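You operate a simulated robot arm through the tools that you are given. There is no shell and no other tool.

Carry out the task below with a simulated robot arm. There is one attempt and no reset: what you move stays moved.

Task
Close up the teal furnace: lid latched, blue cap clamped, coupling pushed home.
Fine: both latches hold; the boat stays on its tray and the tube valve stays closed.

Only the result counts: the job must be done as asked and must still hold three seconds after the hand-in. Knocking over, shifting, dropping, spilling or breaking anything else fails it. A push-on lid holds only when it is set on centred and level and pressed home; a screw cap is set on level and turned clockwise until tight.

Robot
A 6-joint arm with a two-finger gripper, fixed in place. Base frame: the origin is at the foot of the arm, x ahead of it, y to its left, z up; the work surface is at about z = 0.75. Lengths are in m, angles in degrees, forces in N, time in s.
With the tool pointing down near the work surface it reaches from about 0.28 to 0.84 m from the base axis. Its first joint turns from -166.0 to 166.0 degrees. Payload 2.45 kg.
The tool frame sits at the grasp point between the pads (the TCP): z along the fingers, y along the line on which they close. The tips reach 0.02 m beyond it. The gripper opens to 0.14 m. The gripper's body begins 0.168 m behind the TCP.
Orientation is told as [roll, pitch, yaw] about the base's x, y, z axes, in that order, counted from this pose: with the fingers straight down and closing along the base's y, the tool's x points along the base's -x, its y along +y and its z along -z.

Tools
- The arm moves only by the tool step_arm. Its argument "motion" is a list of rows, each an object of numbers (a shift or turn left out is 0, a gripper value left out holds the last): "dx", "dy", "dz": the shift along the tool's x, y, z in units of 25 mm (1.0 is 25 mm); "rx", "ry", "rz": the turn, a rotation vector about the tool's x, y, z in units of 4 degrees (1.0 is 4 degrees); "jaw": the opening, from 0 (shut) to 1 (fully open). In form: [{"dx": .., "dy": .., "dz": .., "rx": .., "ry": .., "rz": .., "jaw": ..}, ...]. A call has 1 to 20 rows; each row shifts and turns the commanded pose from where the row before left it, along the tool's axes as they then stand. A call with a number of a shift or a turn outside -1 to 1 is refused whole. A row lasts 0.2 s, in which the tool goes at most 0.05 m and 8.6 degrees; a call with a longer step from one row to the next is refused whole, and so is a gripper value outside its range. A pose out of reach is approached as far as the arm can. The call stops where the force on the tool passes 60 N (or 10 N more than at its start, if that is more) or the arm is blocked; 0.2 s more then pass. Each finger travels about 0.045 m/s and halts on what it meets, pressing with about 20 N; the grip force reading is that of the motor and also rises with nothing between the fingers. The clock runs only during rows and for 0.2 s after the last one: add rows that do not move to give the fingers time. It gives the time, the measured TCP pose, the force on the tool (base axes), the opening and the grip force at its end, in the units of the frame above (readings bear some noise), with the torque about the TCP (base axes, N m) and any sound that the robot's microphone picked up.
- Cameras (640 x 400 px; columns grow to the right, rows downward): "scene" is fixed at [0.2184, 0.5016, 1.6559]; the picture's right is [-0.80, -0.60, 0.00], its down [-0.28, 0.37, -0.88] and it looks along [0.53, -0.71, -0.47] (base axes); focal length 214 px, centre (320, 200). "wrist" rides on the gripper at [0.078, 0.011, -0.209] in the tool frame; the picture's right is [-0.14, 0.99, 0.00], its down [-0.92, -0.13, -0.37] and it looks along [-0.37, -0.05, 0.93] (tool axes); focal length 280 px, centre (320, 200). There is no depth. A picture from a camera that has moved, and an enlarged one, comes with that camera's place and axes in the base frame and with its lens.
- get_image(camera): a new picture of that camera. No time passes.
- slide_trunk(by): slides the trunk up (or, below 0, down) by that many m; the arm rides with it, the base frame stays. It gives what a move gives, with no picture.
- enlarge(camera, box): a new picture of the part [left, top, right, bottom] of that camera's present view, enlarged. No time passes.
- close_job(): hands the job in; it is judged then, once.

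Places have to be worked out from the pictures, the camera data and where the tool is seen. Open the gripper and draw the arm clear of the work before you hand the job in, unless the task says otherwise.

The tools are called after "Emit:" as name(argument=value, ...) on one line, values as JSON. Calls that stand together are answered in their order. step_arm: Moves the arm, as the interface text tells. Its arguments: {"type":"object","properties":{"motion":{"type":"array","items":{"type":"object","properties":{"dx":{"type":"number"},"dy":{"type":"number"},"dz":{"type":"number"},"rx":{"type":"number"},"ry":{"type":"number"},"rz":{"type":"number"},"jaw":{"type":"number"}}}}},"required":["motion"]} The other tools are called the same way: slide_trunk (by) slides the trunk up or down; get_image (camera) takes a picture; enlarge (camera, box) takes an enlarged picture of a part of a camera's view; close_job () hands the job in.

At the start:

```text
time_s: 0.0
position: [0.4671, 0.1571, 1.5723]
tcp_rot: [0.0, 0.0, 0.2]
wrist_force: [0.4, -0.6, -0.1]
wrist_torque: [0.0, 0.01, -0.01]
grip_width: 0.1401
grasp_force: 0.1
trunk travel left (down, up): [-0.175, 0.055]
```

scene: 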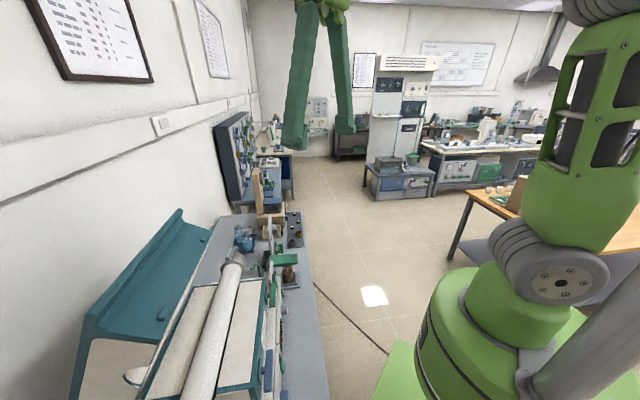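
wrist: 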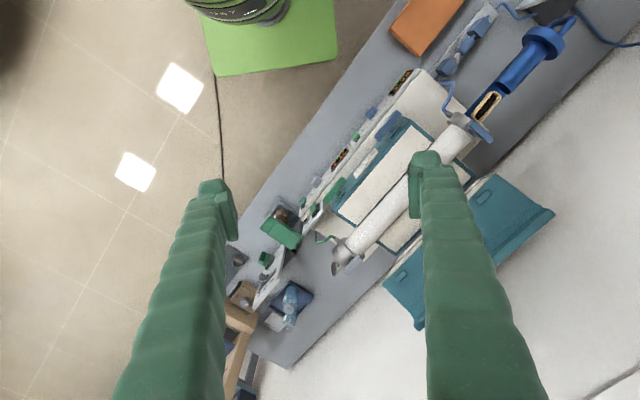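

I start by looking closely at the scene from both cameras before moving anything.

Emit:
enlarge(camera="wrist", box=[220, 60, 460, 210])

Emit:
enlarge(camera="wrist", box=[380, 0, 640, 160])

Emit:
enlarge(camera="wrist", box=[200, 180, 440, 330])

Emit:
enlarge(camera="scene", box=[60, 180, 340, 400])

Emit:
enlarge(camera="scene", box=[200, 140, 340, 300])

```text
2.67 times, centred on (340, 135) of wrist
camera zoom: at [0.389, 0.1676, 1.7824], right [0.14, 0.99, 0.0], down [0.92, -0.13, 0.37], along [0.37, -0.05, -0.93], focal length 748 px, centre (267, 373)
```

zoom: 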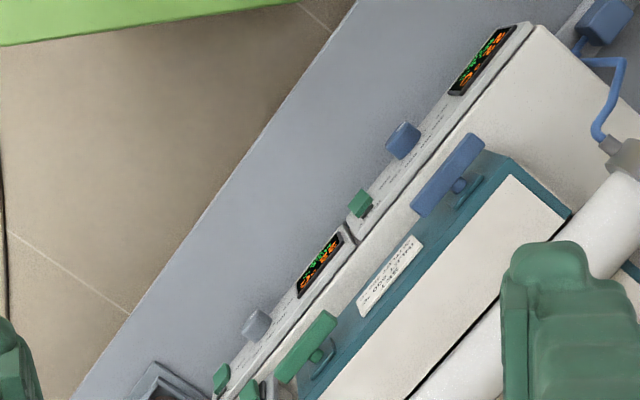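

```text
2.46 times, centred on (510, 80) of wrist
camera zoom: at [0.389, 0.1676, 1.7824], right [0.14, 0.99, 0.0], down [0.92, -0.13, 0.37], along [0.37, -0.05, -0.93], focal length 690 px, centre (-148, 495)
```

zoom: 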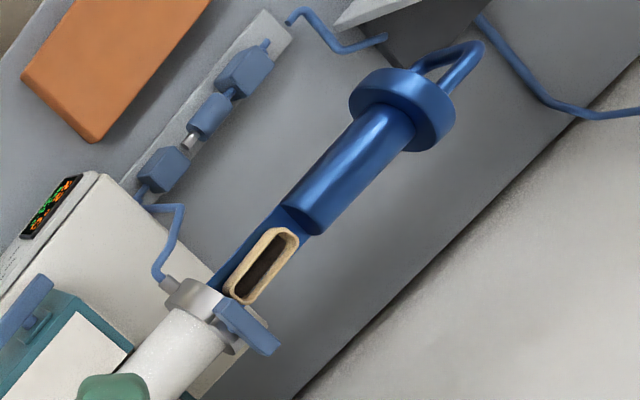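

```text
2.67 times, centred on (320, 255) of wrist
camera zoom: at [0.389, 0.1676, 1.7824], right [0.14, 0.99, 0.0], down [0.92, -0.13, 0.37], along [0.37, -0.05, -0.93], focal length 748 px, centre (320, 53)
```

zoom: 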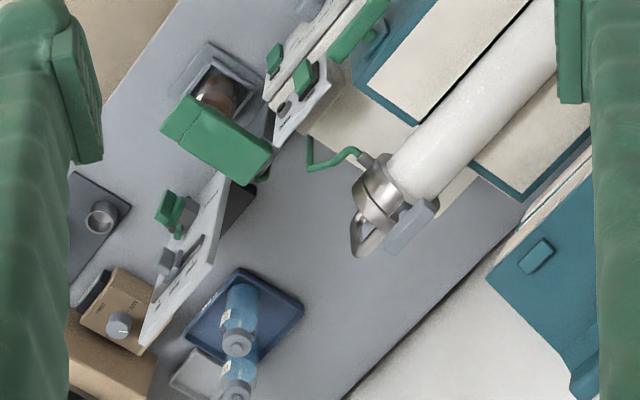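

```text
1.82 times, centred on (200, 290) of scene
camera zoom: at [0.2184, 0.5016, 1.6559], right [-0.8, -0.6, 0.0], down [-0.28, 0.37, -0.88], along [0.53, -0.71, -0.47], focal length 390 px, centre (538, 36)
```

zoom: 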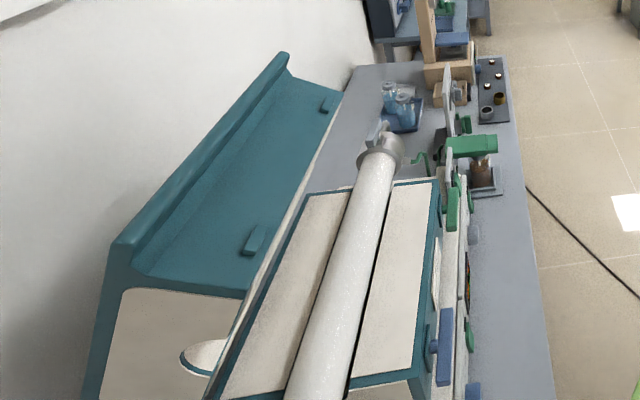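

```text
2.50 times, centred on (270, 220) of scene
camera zoom: at [0.2184, 0.5016, 1.6559], right [-0.8, -0.6, 0.0], down [-0.28, 0.37, -0.88], along [0.53, -0.71, -0.47], focal length 536 px, centre (445, 150)
```

zoom: 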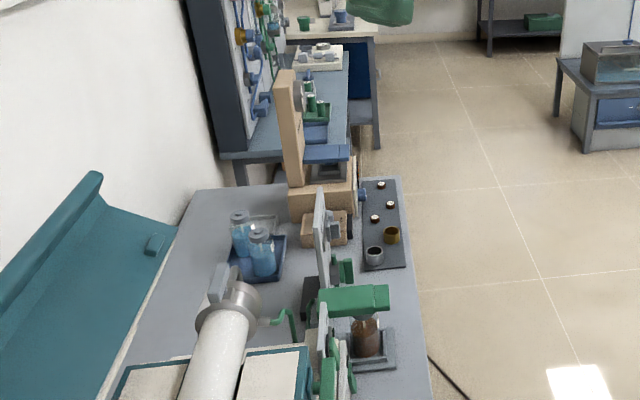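

The furnace runs diagonally about 45° across the bench, the lid is swung open at the back, and the blue cap with its boat sits at the near end. I rotate the wrist by 45° in free air to line the tool up with the furnace and get a better view.

Emit:
step_arm(motion=[{"rz": -1}, {"rz": -1}, {"rz": -1}, {"rz": -1}, {"rz": -1}, {"rz": -1}, {"rz": -1}, {"rz": -1}, {"rz": -1}, {"rz": -1}, {"rz": -1}, {"rz": -0.25}, {}])

Emit:
get_image(camera="wrist")

```text
time_s: 2.8
position: [0.4687, 0.1566, 1.5718]
tcp_rot: [0.0, 0.1, 45.1]
wrist_force: [0.5, 0.2, -0.4]
wrist_torque: [-0.03, 0.0, 0.01]
grip_width: 0.1401
grasp_force: 0.1
trunk travel left (down, up): [-0.175, 0.055]
```

```text
taken
camera wrist: at [0.4044, 0.1088, 1.782], right [-0.6, 0.8, 0.0], down [0.74, 0.56, 0.37], along [0.29, 0.22, -0.93], focal length 280 px, centre (320, 200)
```

wrist: 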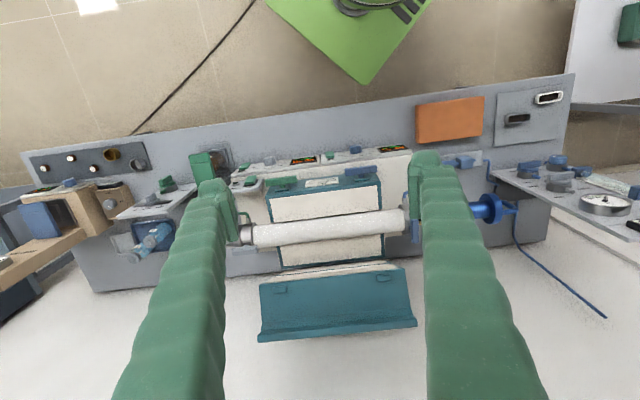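

The wrist view now lines up with the furnace. I move the gripper toward the blue-cap end and lower it a bit, staying well above everything, for a closer look.

Emit:
step_arm(motion=[{"dy": 1, "dz": 0.6}, {"dy": 1, "dz": 0.6}, {"dy": 1, "dz": 0.6}, {"dy": 1, "dz": 0.6}, {"dy": 1, "dz": 0.6}, {"dy": 1, "dz": 0.6}, {"dy": 1, "dz": 0.6}, {"dy": 1, "dz": 0.6}, {}])

Emit:
get_image(camera="wrist")

Emit:
enlarge(camera="wrist", box=[200, 60, 440, 210])

Emit:
enlarge(camera="wrist", box=[340, 60, 580, 210])

```text
time_s: 4.8
position: [0.3265, 0.299, 1.4516]
tcp_rot: [-0.1, 0.0, 45.1]
wrist_force: [0.0, 0.3, 0.4]
wrist_torque: [-0.01, 0.01, 0.0]
grip_width: 0.1399
grasp_force: 0.0
trunk travel left (down, up): [-0.175, 0.055]
```

```text
taken
camera wrist: at [0.2627, 0.2525, 1.6624], right [-0.6, 0.8, 0.0], down [0.74, 0.56, 0.37], along [0.29, 0.22, -0.93], focal length 280 px, centre (320, 200)
```

wrist: 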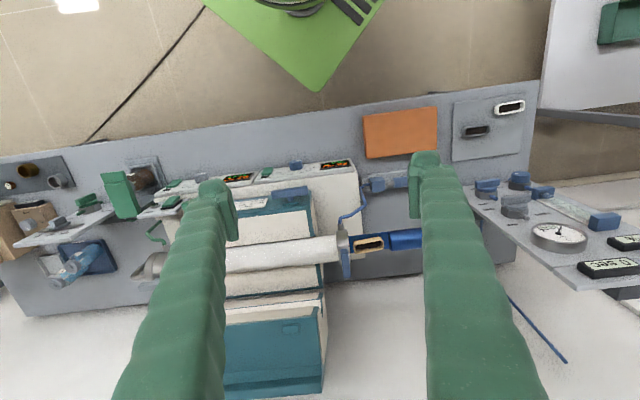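

```text
2.67 times, centred on (320, 135) of wrist
camera zoom: at [0.2627, 0.2525, 1.6624], right [-0.6, 0.8, 0.0], down [0.74, 0.56, 0.37], along [0.29, 0.22, -0.93], focal length 748 px, centre (320, 373)
```

zoom: 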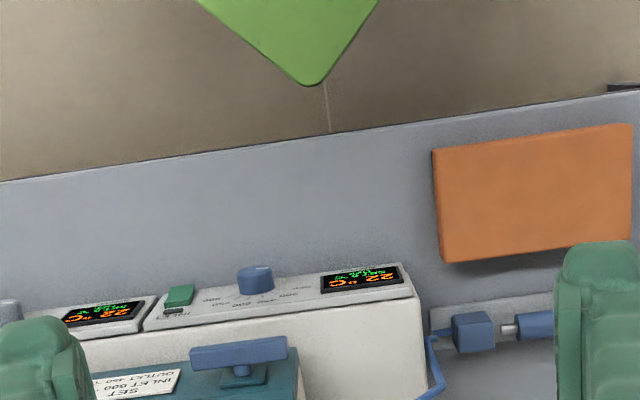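

```text
2.67 times, centred on (460, 135) of wrist
camera zoom: at [0.2627, 0.2525, 1.6624], right [-0.6, 0.8, 0.0], down [0.74, 0.56, 0.37], along [0.29, 0.22, -0.93], focal length 748 px, centre (-53, 373)
```

zoom: 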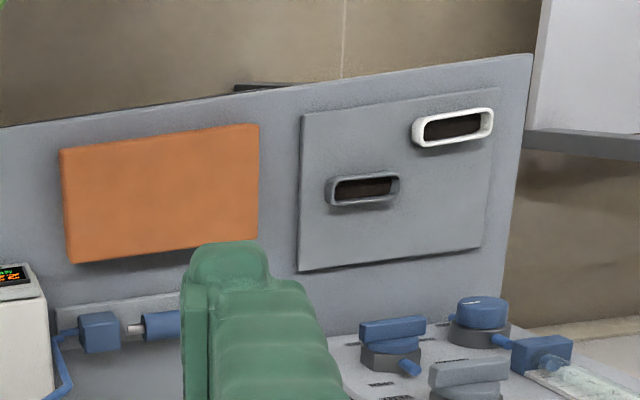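

The fingers hide the cap; I shift further along the furnace axis so that the cap and coupling appear between the fingers.

Emit:
step_arm(motion=[{"dy": 1, "dz": 0.4}, {"dy": 1, "dz": 0.4}, {"dy": 1, "dz": 0.4}, {"dy": 1, "dz": 0.4}, {"dy": 1, "dz": 0.4}, {"dy": 1, "dz": 0.4}, {}])

Emit:
get_image(camera="wrist")

Emit:
enlarge(camera="wrist", box=[220, 120, 440, 260])

```text
time_s: 6.4
position: [0.2208, 0.4031, 1.3948]
tcp_rot: [0.2, -0.5, 44.9]
wrist_force: [0.3, -0.6, -0.6]
wrist_torque: [-0.05, 0.04, -0.02]
grip_width: 0.1398
grasp_force: 0.1
trunk travel left (down, up): [-0.175, 0.055]
```

```text
taken
camera wrist: at [0.1574, 0.3546, 1.6046], right [-0.6, 0.8, 0.0], down [0.74, 0.56, 0.37], along [0.3, 0.23, -0.93], focal length 280 px, centre (320, 200)
```

wrist: 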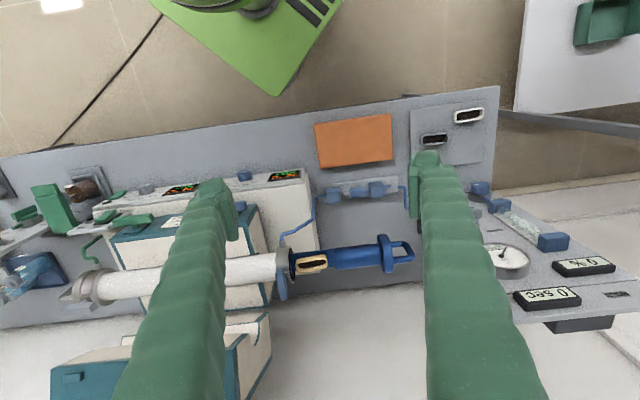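

```text
2.86 times, centred on (330, 190) of wrist
camera zoom: at [0.1574, 0.3546, 1.6046], right [-0.6, 0.8, 0.0], down [0.74, 0.56, 0.37], along [0.3, 0.23, -0.93], focal length 801 px, centre (291, 229)
```

zoom: 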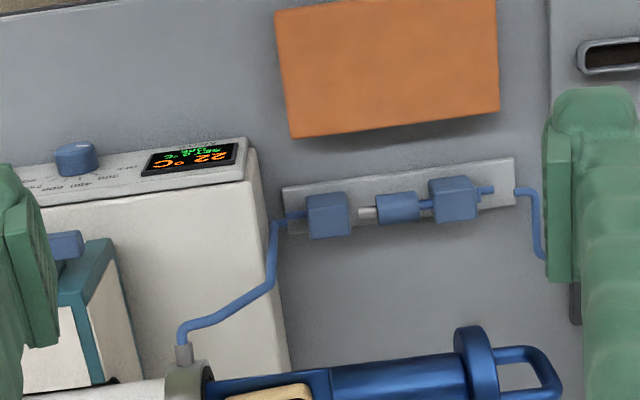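

I can see the coupling rail (fixed blue block, bare nipple, sliding blue coupler, second block) and the cap with a handle. I move nearer to view the clamp and cap better.

Emit:
step_arm(motion=[{"dx": -1, "dz": 0.7}, {"dx": -1, "dz": 0.7}, {"dx": -1, "dz": 0.7}, {"dx": -1, "dz": 0.7}, {"dx": -0.5, "dz": 0.7}, {"dz": 0.7}, {}])

Emit:
get_image(camera="wrist")

Emit:
enlarge(camera="wrist", box=[210, 120, 450, 270])

Emit:
get_image(camera="scene")

```text
time_s: 7.2
position: [0.282, 0.4555, 1.4214]
tcp_rot: [3.4, -8.9, 43.7]
wrist_force: [-0.2, 0.3, -1.0]
wrist_torque: [0.0, -0.04, 0.01]
grip_width: 0.14
grasp_force: 0.0
trunk travel left (down, up): [-0.175, 0.055]
stopped in row 4: the arm was blocked; the commanded pose is now the measured one
```

```text
taken
camera wrist: at [0.2045, 0.3775, 1.617], right [-0.59, 0.8, 0.08], down [0.72, 0.48, 0.5], along [0.36, 0.35, -0.86], focal length 280 px, centre (320, 200)
```

wrist: 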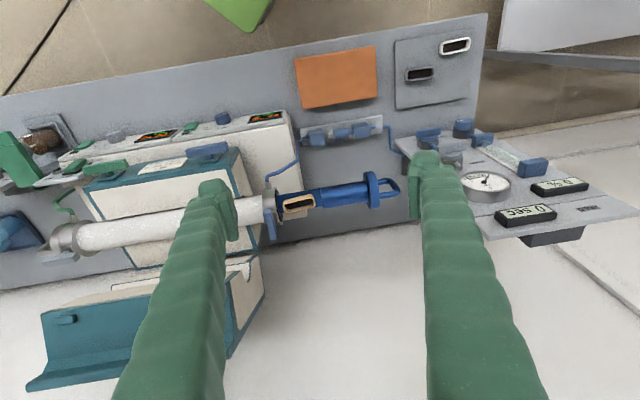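

```text
2.67 times, centred on (330, 195) of wrist
camera zoom: at [0.2045, 0.3775, 1.617], right [-0.59, 0.8, 0.08], down [0.72, 0.48, 0.5], along [0.36, 0.35, -0.86], focal length 748 px, centre (293, 213)
```

zoom: 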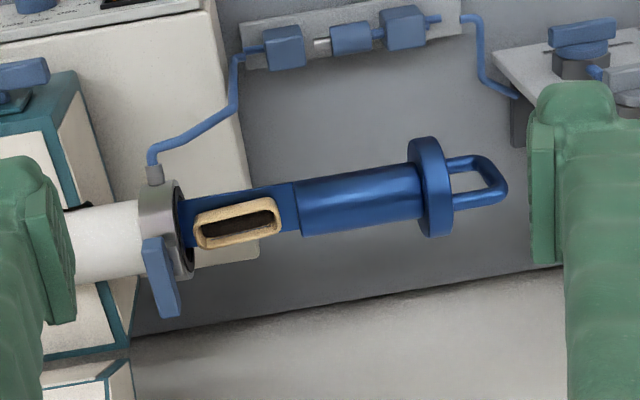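

```text
taken
```

scene: 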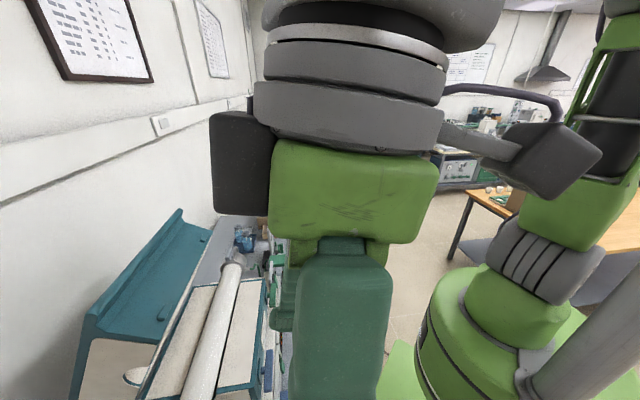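

The arm hit its upper reach limit, so the tool tilted a little. I restore the tool's vertical orientation while descending, back into comfortable reach.

Emit:
step_arm(motion=[{"rx": 0.85, "dz": 0.8}, {"ry": 1, "dz": 1}, {"ry": 1, "dz": 1}, {"ry": 0.23, "dz": 1}, {"rz": -0.3, "dz": 1}, {"dz": 1}, {}])

Emit:
get_image(camera="wrist")

Emit:
enlarge(camera="wrist", box=[210, 120, 450, 270])

Emit:
get_image(camera="scene")

```text
time_s: 8.8
position: [0.2859, 0.4583, 1.2682]
tcp_rot: [-0.3, 0.8, 45.1]
wrist_force: [-1.1, -1.0, 0.7]
wrist_torque: [0.1, -0.03, -0.02]
grip_width: 0.14
grasp_force: 0.1
trunk travel left (down, up): [-0.175, 0.055]
```

```text
taken
camera wrist: at [0.225, 0.4137, 1.4802], right [-0.61, 0.8, -0.01], down [0.74, 0.57, 0.35], along [0.29, 0.21, -0.94], focal length 280 px, centre (320, 200)
```

wrist: 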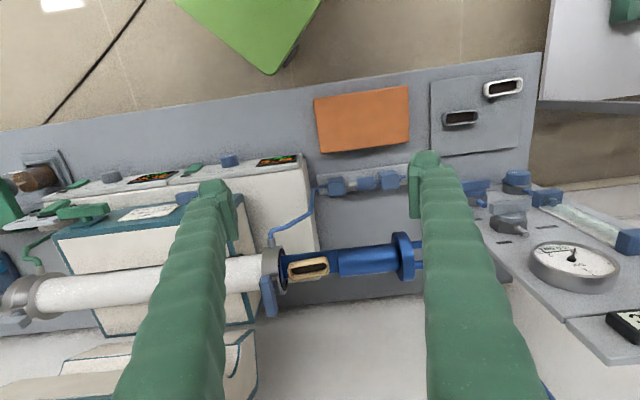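

```text
2.67 times, centred on (330, 195) of wrist
camera zoom: at [0.225, 0.4137, 1.4802], right [-0.61, 0.8, -0.01], down [0.74, 0.57, 0.35], along [0.29, 0.21, -0.94], focal length 748 px, centre (293, 213)
```

zoom: 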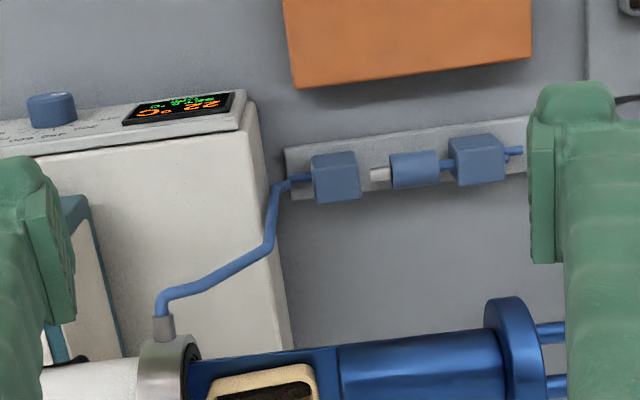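

```text
taken
```

scene: 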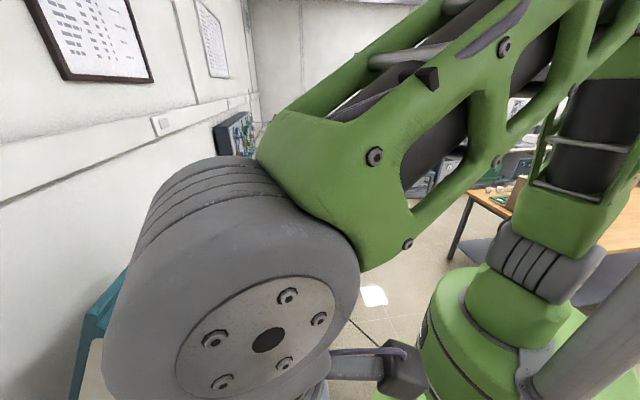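

The tube sits at about z = 1.02, and its near end is around (0.52, 0.52). I zoom in on the clamp, coupling and latch areas from here.

Emit:
enlarge(camera="wrist", box=[230, 220, 430, 345])

Emit:
enlarge(camera="wrist", box=[0, 150, 240, 300])

Emit:
enlarge(camera="wrist", box=[300, 150, 420, 225])

```text
3.20 times, centred on (330, 282) of wrist
camera zoom: at [0.225, 0.4137, 1.4802], right [-0.61, 0.8, -0.01], down [0.74, 0.57, 0.35], along [0.29, 0.21, -0.94], focal length 897 px, centre (288, -64)
```

zoom: 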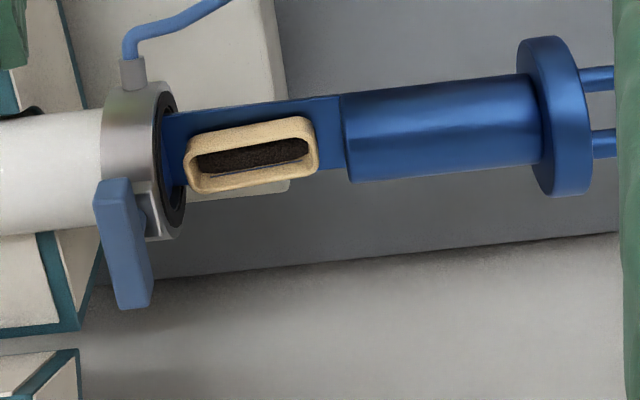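

```text
2.67 times, centred on (120, 225) of wrist
camera zoom: at [0.225, 0.4137, 1.4802], right [-0.61, 0.8, -0.01], down [0.74, 0.57, 0.35], along [0.29, 0.21, -0.94], focal length 748 px, centre (853, 133)
```

zoom: 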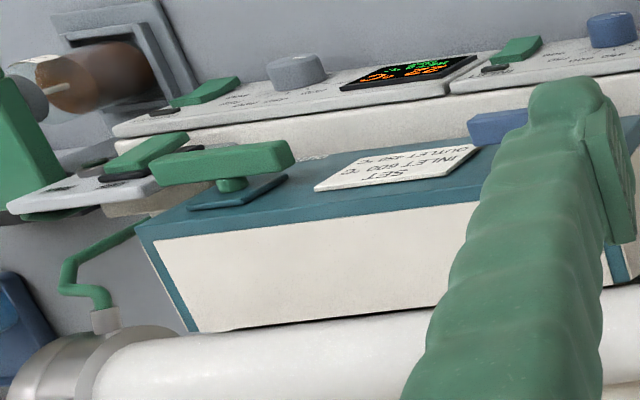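

```text
5.33 times, centred on (360, 188) of wrist
camera zoom: at [0.225, 0.4137, 1.4802], right [-0.61, 0.8, -0.01], down [0.74, 0.57, 0.35], along [0.29, 0.21, -0.94], focal length 1495 px, centre (107, 267)
```

zoom: 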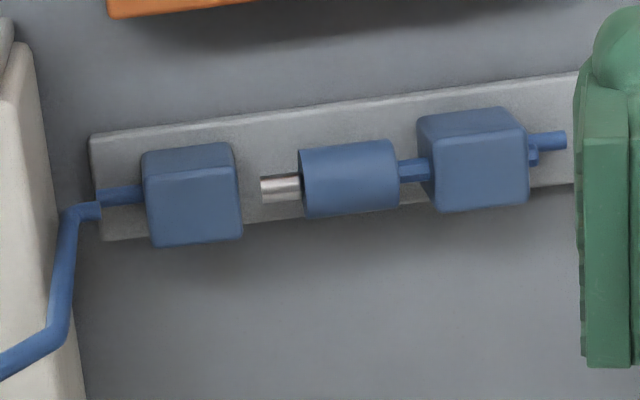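

The latches are T-handles (green and blue) on the furnace front, and the clamp is a blue lever on the tube's end ring. I go to mid-furnace and tilt the tool to see the front face, latches and lid.

Emit:
step_arm(motion=[{"dy": -1}, {"dy": -1}, {"dy": -1}, {"dy": -1}, {"dy": -1}, {"dy": -1}, {"dy": -1}, {"dy": -1, "dx": 0.5}, {"dy": -1, "dx": 0.5}, {"dy": -1, "dx": 0.5}, {"dy": -1, "dx": 0.5}, {"dy": -1, "dx": 0.5}, {"dy": -1, "dx": 0.5}, {"rz": -0.5}, {}])

Emit:
step_arm(motion=[{"ry": -1}, {"ry": -1}, {"ry": -1}, {"ry": -1}, {"ry": -1}, {"ry": -1}, {"ry": -1}, {"ry": -1}, {"ry": -1}, {"ry": -1}, {}])

Emit:
get_image(camera="wrist")

Emit:
get_image(camera="scene")

```text
time_s: 12.1
position: [0.4625, 0.1766, 1.2709]
tcp_rot: [-0.3, 1.0, 47.3]
wrist_force: [0.8, 1.1, 0.1]
wrist_torque: [0.02, 0.02, -0.04]
grip_width: 0.1399
grasp_force: 0.0
trunk travel left (down, up): [-0.175, 0.055]
```

```text
time_s: 14.4
position: [0.4688, 0.1785, 1.2744]
tcp_rot: [-0.3, -39.0, 47.4]
wrist_force: [-0.2, 0.8, 0.5]
wrist_torque: [0.02, -0.01, 0.01]
grip_width: 0.1399
grasp_force: 0.0
out of reach, approached as far as the arm can: row 10
trunk travel left (down, up): [-0.175, 0.055]
```

```text
taken
camera wrist: at [0.3296, 0.0449, 1.3894], right [-0.65, 0.75, 0.08], down [0.42, 0.27, 0.87], along [0.63, 0.6, -0.49], focal length 280 px, centre (320, 200)
```

wrist: 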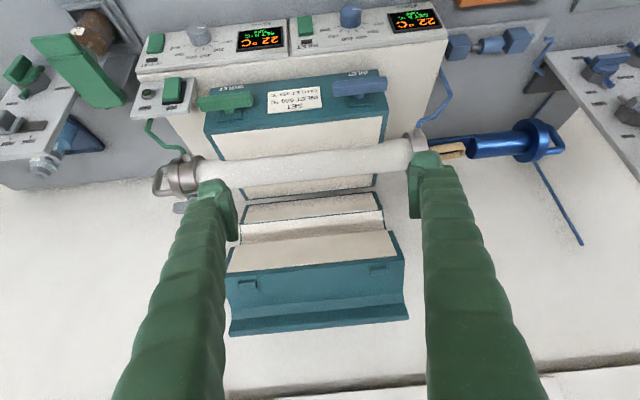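

```text
taken
```

scene: 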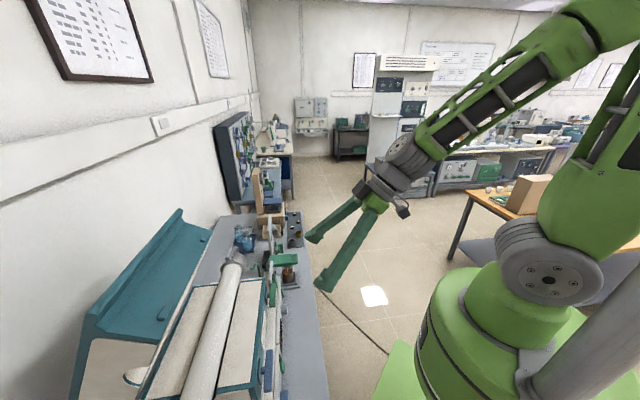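

Looking at the front face (the picture is upside down), I enlarge the latches and lid.

Emit:
enlarge(camera="wrist", box=[180, 50, 420, 200])

Emit:
enlarge(camera="wrist", box=[200, 180, 440, 350])

Emit:
enlarge(camera="wrist", box=[380, 20, 580, 180])

Emit:
enlarge(camera="wrist", box=[0, 40, 230, 230])

Emit:
enlarge(camera="scene", box=[60, 200, 320, 400])

```text
2.67 times, centred on (300, 125) of wrist
camera zoom: at [0.3296, 0.0449, 1.3894], right [-0.65, 0.75, 0.08], down [0.42, 0.27, 0.87], along [0.63, 0.6, -0.49], focal length 748 px, centre (373, 400)
```

zoom: 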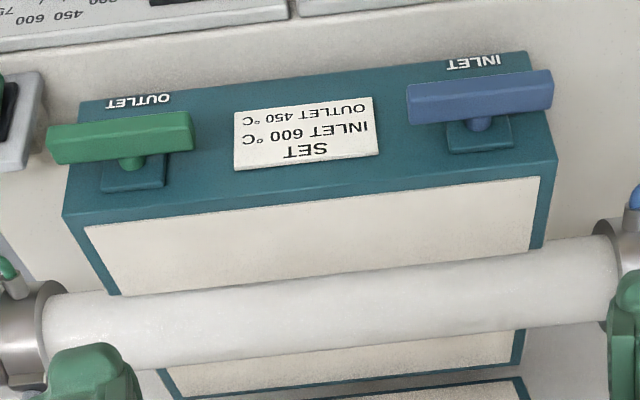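

```text
2.35 times, centred on (320, 265) of wrist
camera zoom: at [0.3296, 0.0449, 1.3894], right [-0.65, 0.75, 0.08], down [0.42, 0.27, 0.87], along [0.63, 0.6, -0.49], focal length 660 px, centre (320, 47)
```

zoom: 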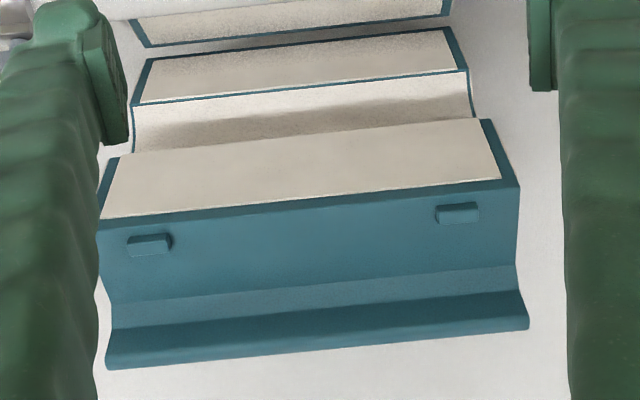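

```text
2.50 times, centred on (480, 100) of wrist
camera zoom: at [0.3296, 0.0449, 1.3894], right [-0.65, 0.75, 0.08], down [0.42, 0.27, 0.87], along [0.63, 0.6, -0.49], focal length 701 px, centre (-80, 450)
```

zoom: 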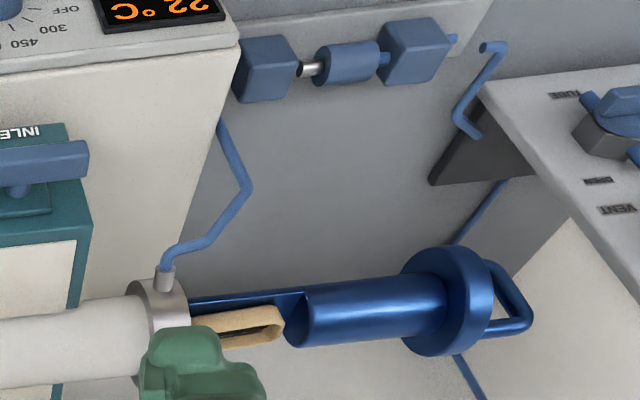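

```text
2.11 times, centred on (115, 135) of wrist
camera zoom: at [0.3296, 0.0449, 1.3894], right [-0.65, 0.75, 0.08], down [0.42, 0.27, 0.87], along [0.63, 0.6, -0.49], focal length 590 px, centre (752, 337)
```

zoom: 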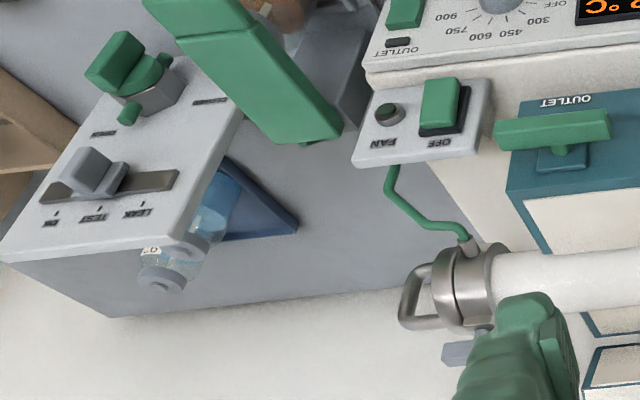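

```text
2.00 times, centred on (190, 300) of scene
camera zoom: at [0.2184, 0.5016, 1.6559], right [-0.8, -0.6, 0.0], down [-0.28, 0.37, -0.88], along [0.53, -0.71, -0.47], focal length 429 px, centre (580, 0)
```

zoom: 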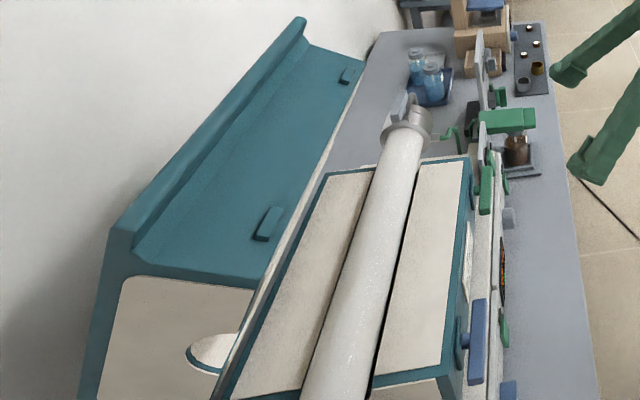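

Geometry so far: the furnace axis is at 45°, the tube is at v≈0.757 (perpendicular distance) and z≈1.02, the lid is open about 60°, and the coupler is near (0.33, 0.63, 0.80). I move along the furnace to look at the cap handle and clamp from a tilted viewpoint.

Emit:
step_arm(motion=[{"rx": 0.38, "rz": 0.47}, {"ry": 1}, {"ry": 1}, {"ry": 0.25}, {"dy": 1, "dx": -0.1, "dz": 0.23}, {"dy": 1, "dx": -0.1, "dz": 0.23}, {"dy": 1, "dx": -0.1, "dz": 0.23}, {"dy": 1, "dx": -0.1, "dz": 0.23}, {"dy": 1, "dx": -0.1, "dz": 0.23}, {"dy": 1, "dx": -0.1, "dz": 0.23}, {"dy": 1, "dx": -0.1, "dz": 0.23}, {"dy": 1, "dx": -0.1, "dz": 0.23}, {"dy": 1, "dx": -0.1, "dz": 0.23}, {"dy": 1, "dx": -0.1, "dz": 0.23}, {"dy": 1, "dx": -0.1, "dz": 0.23}, {"dy": 1, "dx": -0.1, "dz": 0.23}, {"dy": 1, "dx": -0.1, "dz": 0.23}, {"dy": 1, "dx": -0.1, "dz": 0.23}, {"dy": 1, "dx": -0.1, "dz": 0.23}, {}])

Emit:
get_image(camera="wrist")

Emit:
enlarge(camera="wrist", box=[200, 120, 440, 270])

```text
time_s: 18.9
position: [0.2681, 0.5157, 1.2784]
tcp_rot: [4.1, -35.4, 42.2]
wrist_force: [0.0, -0.5, -0.2]
wrist_torque: [-0.02, -0.01, 0.0]
grip_width: 0.14
grasp_force: 0.0
out of reach, approached as far as the arm can: row 1
trunk travel left (down, up): [-0.175, 0.055]
stopped in row 20: the arm was blocked; the commanded pose is now the measured one
```

```text
taken
camera wrist: at [0.1329, 0.3881, 1.4044], right [-0.61, 0.78, 0.14], down [0.51, 0.25, 0.83], along [0.61, 0.57, -0.55], focal length 280 px, centre (320, 200)
```

wrist: 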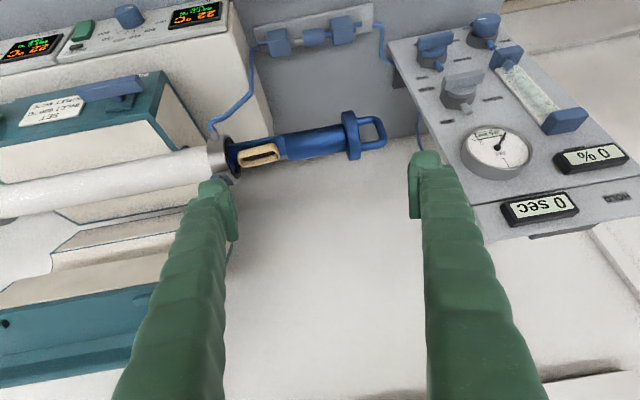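

```text
2.67 times, centred on (320, 195) of wrist
camera zoom: at [0.1329, 0.3881, 1.4044], right [-0.61, 0.78, 0.14], down [0.51, 0.25, 0.83], along [0.61, 0.57, -0.55], focal length 748 px, centre (320, 213)
```

zoom: 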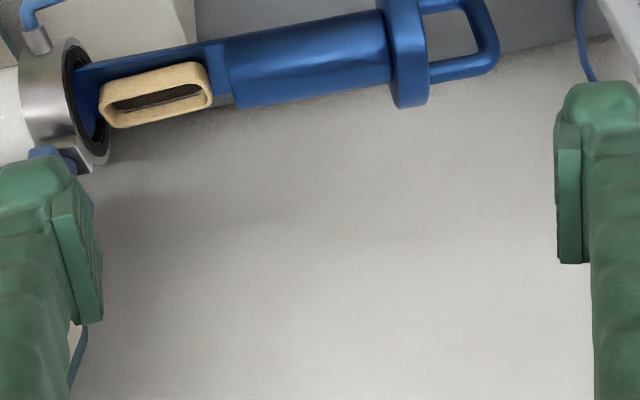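

The arm was blocked again near its limit; I check its posture in the scene camera to understand which way the limit lies.

Emit:
get_image(camera="scene")

```text
taken
```

scene: 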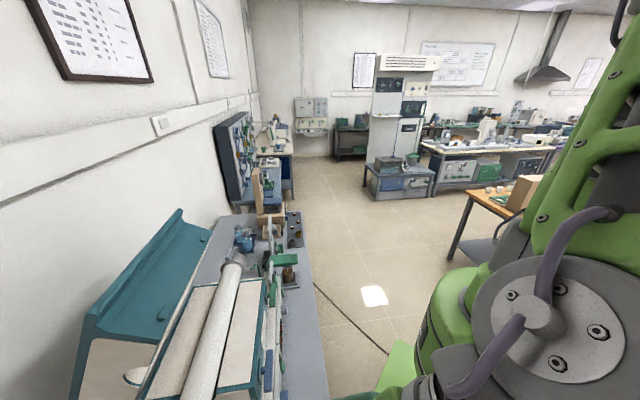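

Something in the arm's posture limits tilted poses here. I return the tool to vertical, then yaw it to −45° so that the jaws close across the tube axis and the camera looks down the tube.

Emit:
step_arm(motion=[{"rx": 1}, {"ry": 1}, {"ry": 1}, {"ry": 1}, {"ry": 1}, {"ry": 1}, {"ry": 1}, {"ry": 1}, {"ry": 1}, {"ry": 0.85}, {"rz": 1}, {"rz": 1}, {"rz": 1}, {"rz": 1}, {"rz": 1}, {"rz": 1}, {"rz": 1}, {"rz": 1}, {"rz": 1}, {"rz": 1}])

Emit:
step_arm(motion=[{"rz": 1}, {"rz": 1}, {"rz": 1}, {"rz": 1}, {"rz": 1}, {"rz": 1}, {"rz": 1}, {"rz": 1}, {"rz": 1}, {"rz": 1}, {"rz": 1}, {"rz": 0.8}, {}])

Emit:
get_image(camera="wrist")

```text
time_s: 23.1
position: [0.2647, 0.5143, 1.2763]
tcp_rot: [-0.2, 0.3, 2.4]
wrist_force: [-0.5, 0.0, 0.3]
wrist_torque: [-0.03, -0.01, 0.03]
grip_width: 0.1401
grasp_force: 0.0
trunk travel left (down, up): [-0.175, 0.055]
```

```text
time_s: 25.9
position: [0.2658, 0.5149, 1.276]
tcp_rot: [-0.2, -0.1, -44.8]
wrist_force: [1.1, 0.2, -0.1]
wrist_torque: [0.02, -0.02, -0.02]
grip_width: 0.1399
grasp_force: 0.1
trunk travel left (down, up): [-0.175, 0.055]
```

```text
taken
camera wrist: at [0.2181, 0.5787, 1.4863], right [0.8, 0.61, 0.0], down [0.56, -0.74, 0.37], along [0.22, -0.3, -0.93], focal length 280 px, centre (320, 200)
```

wrist: 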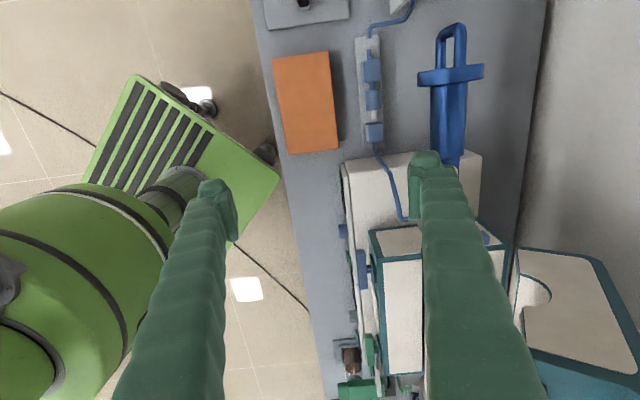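

Good view down the tube axis. I zoom on the cap handle, clamp and coupling from here.

Emit:
enlarge(camera="wrist", box=[330, 0, 530, 125])

Emit:
enlarge(camera="wrist", box=[330, 110, 530, 280])

Emit:
enlarge(camera="wrist", box=[460, 200, 640, 400])

```text
3.20 times, centred on (430, 62) of wrist
camera zoom: at [0.2181, 0.5787, 1.4863], right [0.8, 0.61, 0.0], down [0.56, -0.74, 0.37], along [0.22, -0.3, -0.93], focal length 897 px, centre (-32, 640)
```

zoom: 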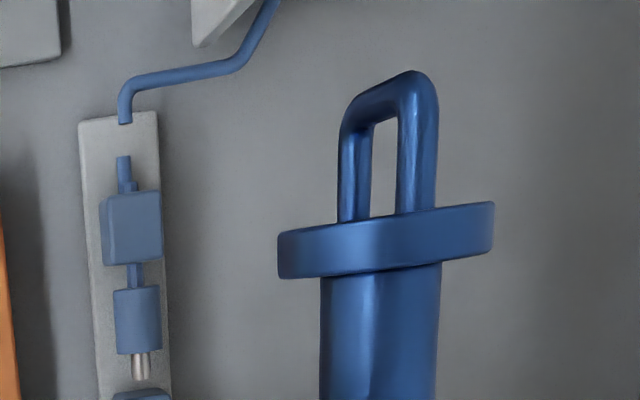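

```text
2.35 times, centred on (430, 195) of wrist
camera zoom: at [0.2181, 0.5787, 1.4863], right [0.8, 0.61, 0.0], down [0.56, -0.74, 0.37], along [0.22, -0.3, -0.93], focal length 660 px, centre (61, 212)
```

zoom: 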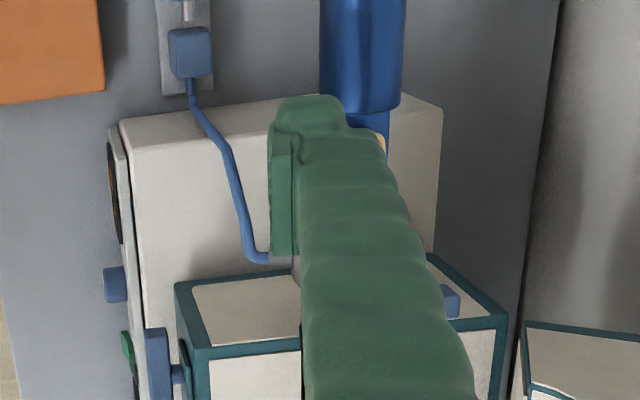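

```text
2.00 times, centred on (550, 300) of wrist
camera zoom: at [0.2181, 0.5787, 1.4863], right [0.8, 0.61, 0.0], down [0.56, -0.74, 0.37], along [0.22, -0.3, -0.93], focal length 561 px, centre (-140, 0)
```

zoom: 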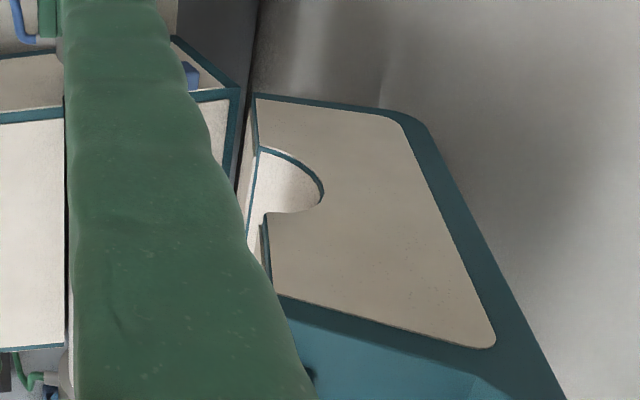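

The handle loop extends from the flange (u≈0.257) to u≈0.315, with the axis at v≈0.76, z≈1.02. I move above the handle with the tool vertical, jaws across the axis.

Emit:
step_arm(motion=[{"dx": 0.41, "dy": 0.83, "dz": 0.5, "jaw": 0.75}, {"dx": 0.41, "dy": 0.83, "dz": 0.5}, {"dx": 0.41, "dy": 0.83, "dz": 0.5}, {"dx": 0.41, "dy": 0.83, "dz": 0.5}, {"dx": 0.41, "dy": 0.83, "dz": 0.5}, {"dx": 0.41, "dy": 0.83, "dz": 0.5}, {"dx": 0.41, "dy": 0.83, "dz": 0.5}, {"dx": 0.41, "dy": 0.83, "dz": 0.5}, {"dx": 0.41, "dy": 0.83, "dz": 0.5}, {"dx": 0.41, "dy": 0.83, "dz": 0.5}, {}])

Emit:
get_image(camera="wrist")

Emit:
get_image(camera="scene")

```text
time_s: 28.2
position: [0.34, 0.7339, 1.1491]
tcp_rot: [-0.3, 0.1, -44.7]
wrist_force: [-0.5, -0.2, 0.4]
wrist_torque: [-0.01, 0.01, 0.03]
grip_width: 0.105
grasp_force: 0.0
trunk travel left (down, up): [-0.175, 0.055]
```

```text
taken
camera wrist: at [0.2916, 0.7976, 1.3593], right [0.79, 0.61, 0.0], down [0.56, -0.74, 0.37], along [0.22, -0.3, -0.93], focal length 280 px, centre (320, 200)
```

wrist: 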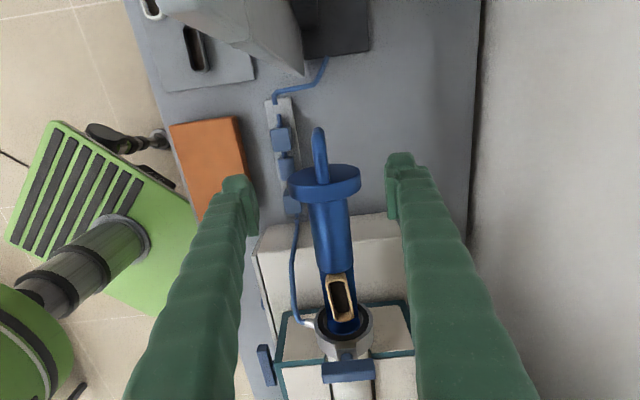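

```text
taken
```

scene: 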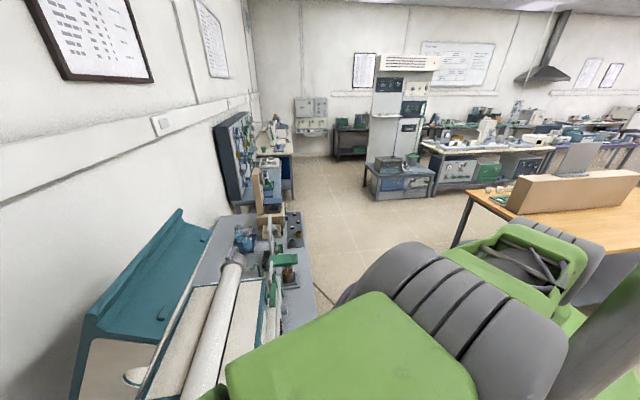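

Reached. The handle loop is vertical, ideal for gripping across v. I zoom on the handle alignment and on the clamp bar at the ring.

Emit:
enlarge(camera="wrist", box=[240, 110, 440, 235])

Emit:
enlarge(camera="wrist", box=[250, 260, 430, 400])

```text
3.20 times, centred on (340, 172) of wrist
camera zoom: at [0.2916, 0.7976, 1.3593], right [0.79, 0.61, 0.0], down [0.56, -0.74, 0.37], along [0.22, -0.3, -0.93], focal length 897 px, centre (256, 288)
```

zoom: 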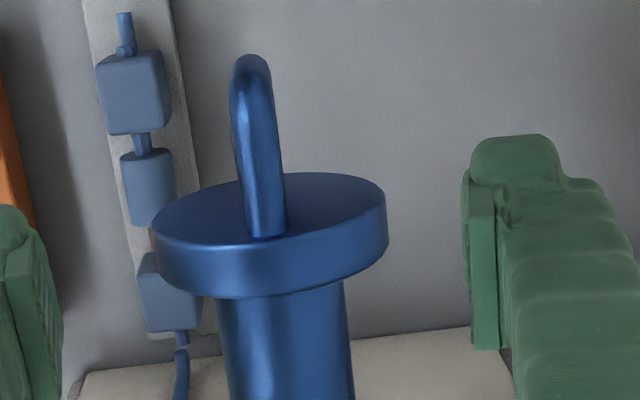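

```text
2.86 times, centred on (340, 330) of wrist
camera zoom: at [0.2916, 0.7976, 1.3593], right [0.79, 0.61, 0.0], down [0.56, -0.74, 0.37], along [0.22, -0.3, -0.93], focal length 801 px, centre (263, -171)
```

zoom: 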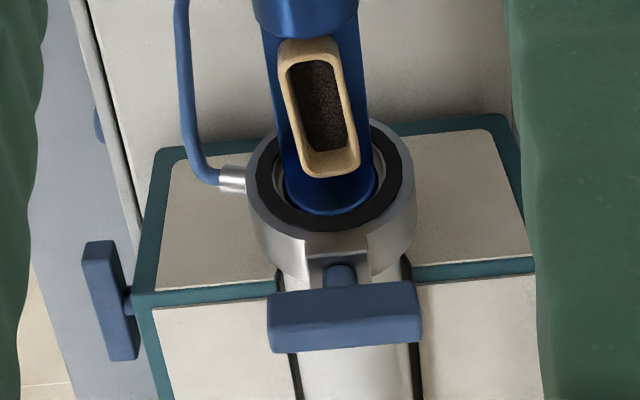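

The clamp is a T-bar on top of the ring at about (u 0, v 0.76, z 1.093). My gripper is centred over the handle loop; I lower straight down beside the flange and close gently on the loop.

Emit:
step_arm(motion=[{"dx": 0.3}, {"dz": 0.8}, {"dz": 0.8}, {"dz": 0.8}, {"dz": 0.8}, {"dz": 0.8}, {"dz": 0.8}, {}, {}])

Emit:
get_image(camera="wrist")

```text
time_s: 30.2
position: [0.333, 0.7384, 1.0301]
tcp_rot: [-0.2, 0.0, -44.7]
wrist_force: [0.2, 0.0, 0.3]
wrist_torque: [0.02, -0.01, -0.01]
grip_width: 0.1052
grasp_force: 0.1
trunk travel left (down, up): [-0.175, 0.055]
```

```text
taken
camera wrist: at [0.2851, 0.8019, 1.2406], right [0.79, 0.61, 0.0], down [0.56, -0.74, 0.37], along [0.22, -0.3, -0.93], focal length 280 px, centre (320, 200)
```

wrist: 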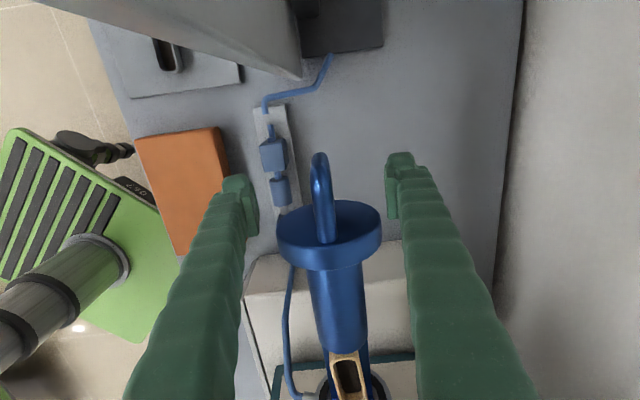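

The loop is centred between the fingers. I close the jaws.

Emit:
step_arm(motion=[{"jaw": 0.4}, {"jaw": 0.2}, {"jaw": 0.1}, {"jaw": 0}, {}, {}, {}, {}])

Emit:
get_image(camera="wrist")

```text
time_s: 32.0
position: [0.3358, 0.741, 1.0307]
tcp_rot: [0.0, 0.0, -44.8]
wrist_force: [13.1, 11.7, 0.1]
wrist_torque: [-0.02, -0.33, -0.46]
grip_width: 0.0106
grasp_force: 37.6
trunk travel left (down, up): [-0.175, 0.055]
```

```text
taken
camera wrist: at [0.2869, 0.803, 1.241], right [0.8, 0.61, 0.0], down [0.56, -0.74, 0.37], along [0.22, -0.29, -0.93], focal length 280 px, centre (320, 200)
```

wrist: 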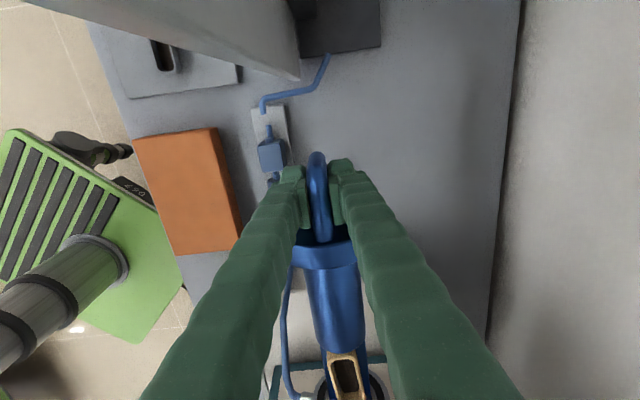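

Gripped, with 17 N side load because the loop is about 4 mm further out. I shift the command by that amount to relieve the load, then begin a slow push along the tube.

Emit:
step_arm(motion=[{"dy": 0.15}, {}, {"dx": -0.05}, {"dx": -0.1}, {"dx": -0.15}, {"dx": -0.2}, {"dx": -0.2}, {"dx": -0.2}, {"dx": -0.15}, {"dx": -0.1}, {"dx": -0.05}, {}])

Emit:
get_image(camera="wrist")

```text
time_s: 34.6
position: [0.3564, 0.7188, 1.0305]
tcp_rot: [-0.2, -0.2, -44.7]
wrist_force: [-13.9, -12.0, 8.0]
wrist_torque: [0.19, -0.41, -0.17]
grip_width: 0.0107
grasp_force: 37.8
trunk travel left (down, up): [-0.175, 0.055]
```

```text
taken
camera wrist: at [0.3085, 0.782, 1.2408], right [0.79, 0.61, 0.0], down [0.56, -0.74, 0.37], along [0.22, -0.3, -0.93], focal length 280 px, centre (320, 200)
```

wrist: 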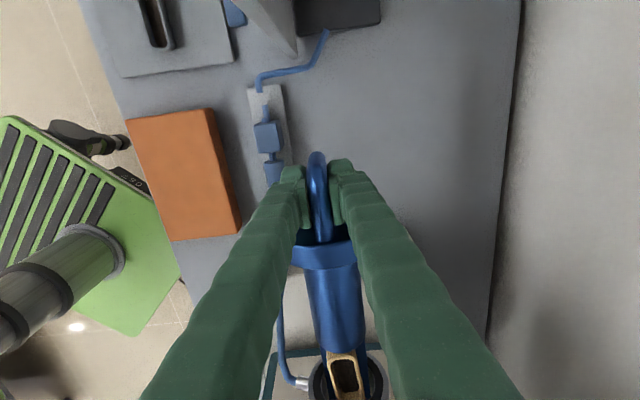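

The cap slides in with my grip (30 mm so far). There is an 18 N sideways load the other way, so I correct laterally and watch how it responds.

Emit:
step_arm(motion=[{"dy": -0.1}, {}, {}])

```text
time_s: 35.5
position: [0.3554, 0.7174, 1.0309]
tcp_rot: [-0.1, 0.0, -44.8]
wrist_force: [-1.8, -3.5, 6.9]
wrist_torque: [-0.13, -0.75, -0.21]
grip_width: 0.0106
grasp_force: 37.8
trunk travel left (down, up): [-0.175, 0.055]
```

The side load is now near zero. I continue the slow push.

Emit:
step_arm(motion=[{"dx": -0.1}, {"dx": -0.2}, {"dx": -0.2}, {"dx": -0.2}, {"dx": -0.2}, {"dx": -0.2}, {"dx": -0.2}, {"dx": -0.1}, {}])

```text
time_s: 37.5
position: [0.3807, 0.6941, 1.0311]
tcp_rot: [-0.2, 0.0, -44.7]
wrist_force: [1.9, 4.1, 9.4]
wrist_torque: [0.25, -0.1, -0.32]
grip_width: 0.0104
grasp_force: 37.9
trunk travel left (down, up): [-0.175, 0.055]
```

Load is low and the cap follows. I push another 60 mm slowly.

Emit:
step_arm(motion=[{"dx": -0.1}, {"dx": -0.2}, {"dx": -0.2}, {"dx": -0.2}, {"dx": -0.2}, {"dx": -0.2}, {"dx": -0.2}, {"dx": -0.2}, {"dx": -0.2}, {"dx": -0.2}, {"dx": -0.2}, {"dx": -0.2}, {"dx": -0.1}, {}])

Emit:
get_image(camera="wrist")

```text
time_s: 40.5
position: [0.4221, 0.6518, 1.0304]
tcp_rot: [-0.2, 0.0, -44.7]
wrist_force: [2.5, 5.1, 11.7]
wrist_torque: [0.33, 0.0, -0.33]
grip_width: 0.0106
grasp_force: 37.8
trunk travel left (down, up): [-0.175, 0.055]
```

```text
taken
camera wrist: at [0.3753, 0.7151, 1.2407], right [0.8, 0.61, 0.0], down [0.56, -0.74, 0.37], along [0.22, -0.3, -0.93], focal length 280 px, centre (320, 200)
```

wrist: 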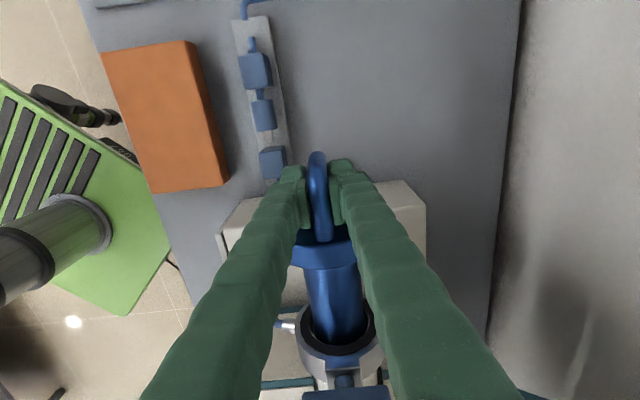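

The plug is entering the ring smoothly. I continue another 60 mm, easing slightly upward.

Emit:
step_arm(motion=[{"dx": -0.1, "dz": -0.06}, {"dx": -0.2}, {"dx": -0.2}, {"dx": -0.2}, {"dx": -0.2}, {"dx": -0.2}, {"dx": -0.2}, {"dx": -0.2}, {"dx": -0.2}, {"dx": -0.2}, {"dx": -0.2}, {"dx": -0.2}, {"dx": -0.1}, {}])

Emit:
get_image(camera="wrist")

```text
time_s: 43.5
position: [0.4663, 0.6089, 1.0307]
tcp_rot: [-0.5, 0.0, -44.6]
wrist_force: [-4.6, -2.1, -15.3]
wrist_torque: [0.02, -0.59, -0.33]
grip_width: 0.0105
grasp_force: 38.0
trunk travel left (down, up): [-0.175, 0.055]
```

```text
taken
camera wrist: at [0.4185, 0.6729, 1.2406], right [0.79, 0.61, -0.01], down [0.57, -0.74, 0.37], along [0.22, -0.3, -0.93], focal length 280 px, centre (320, 200)
```

wrist: 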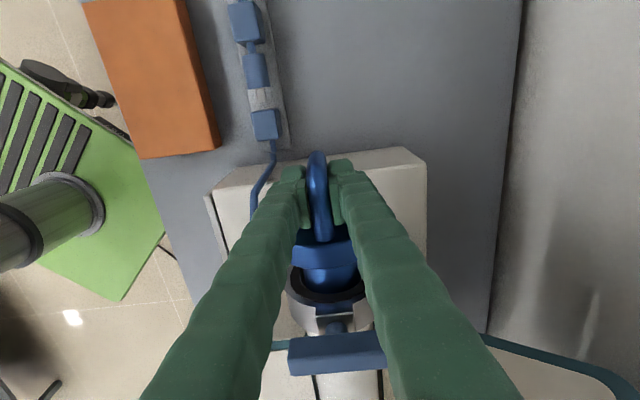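

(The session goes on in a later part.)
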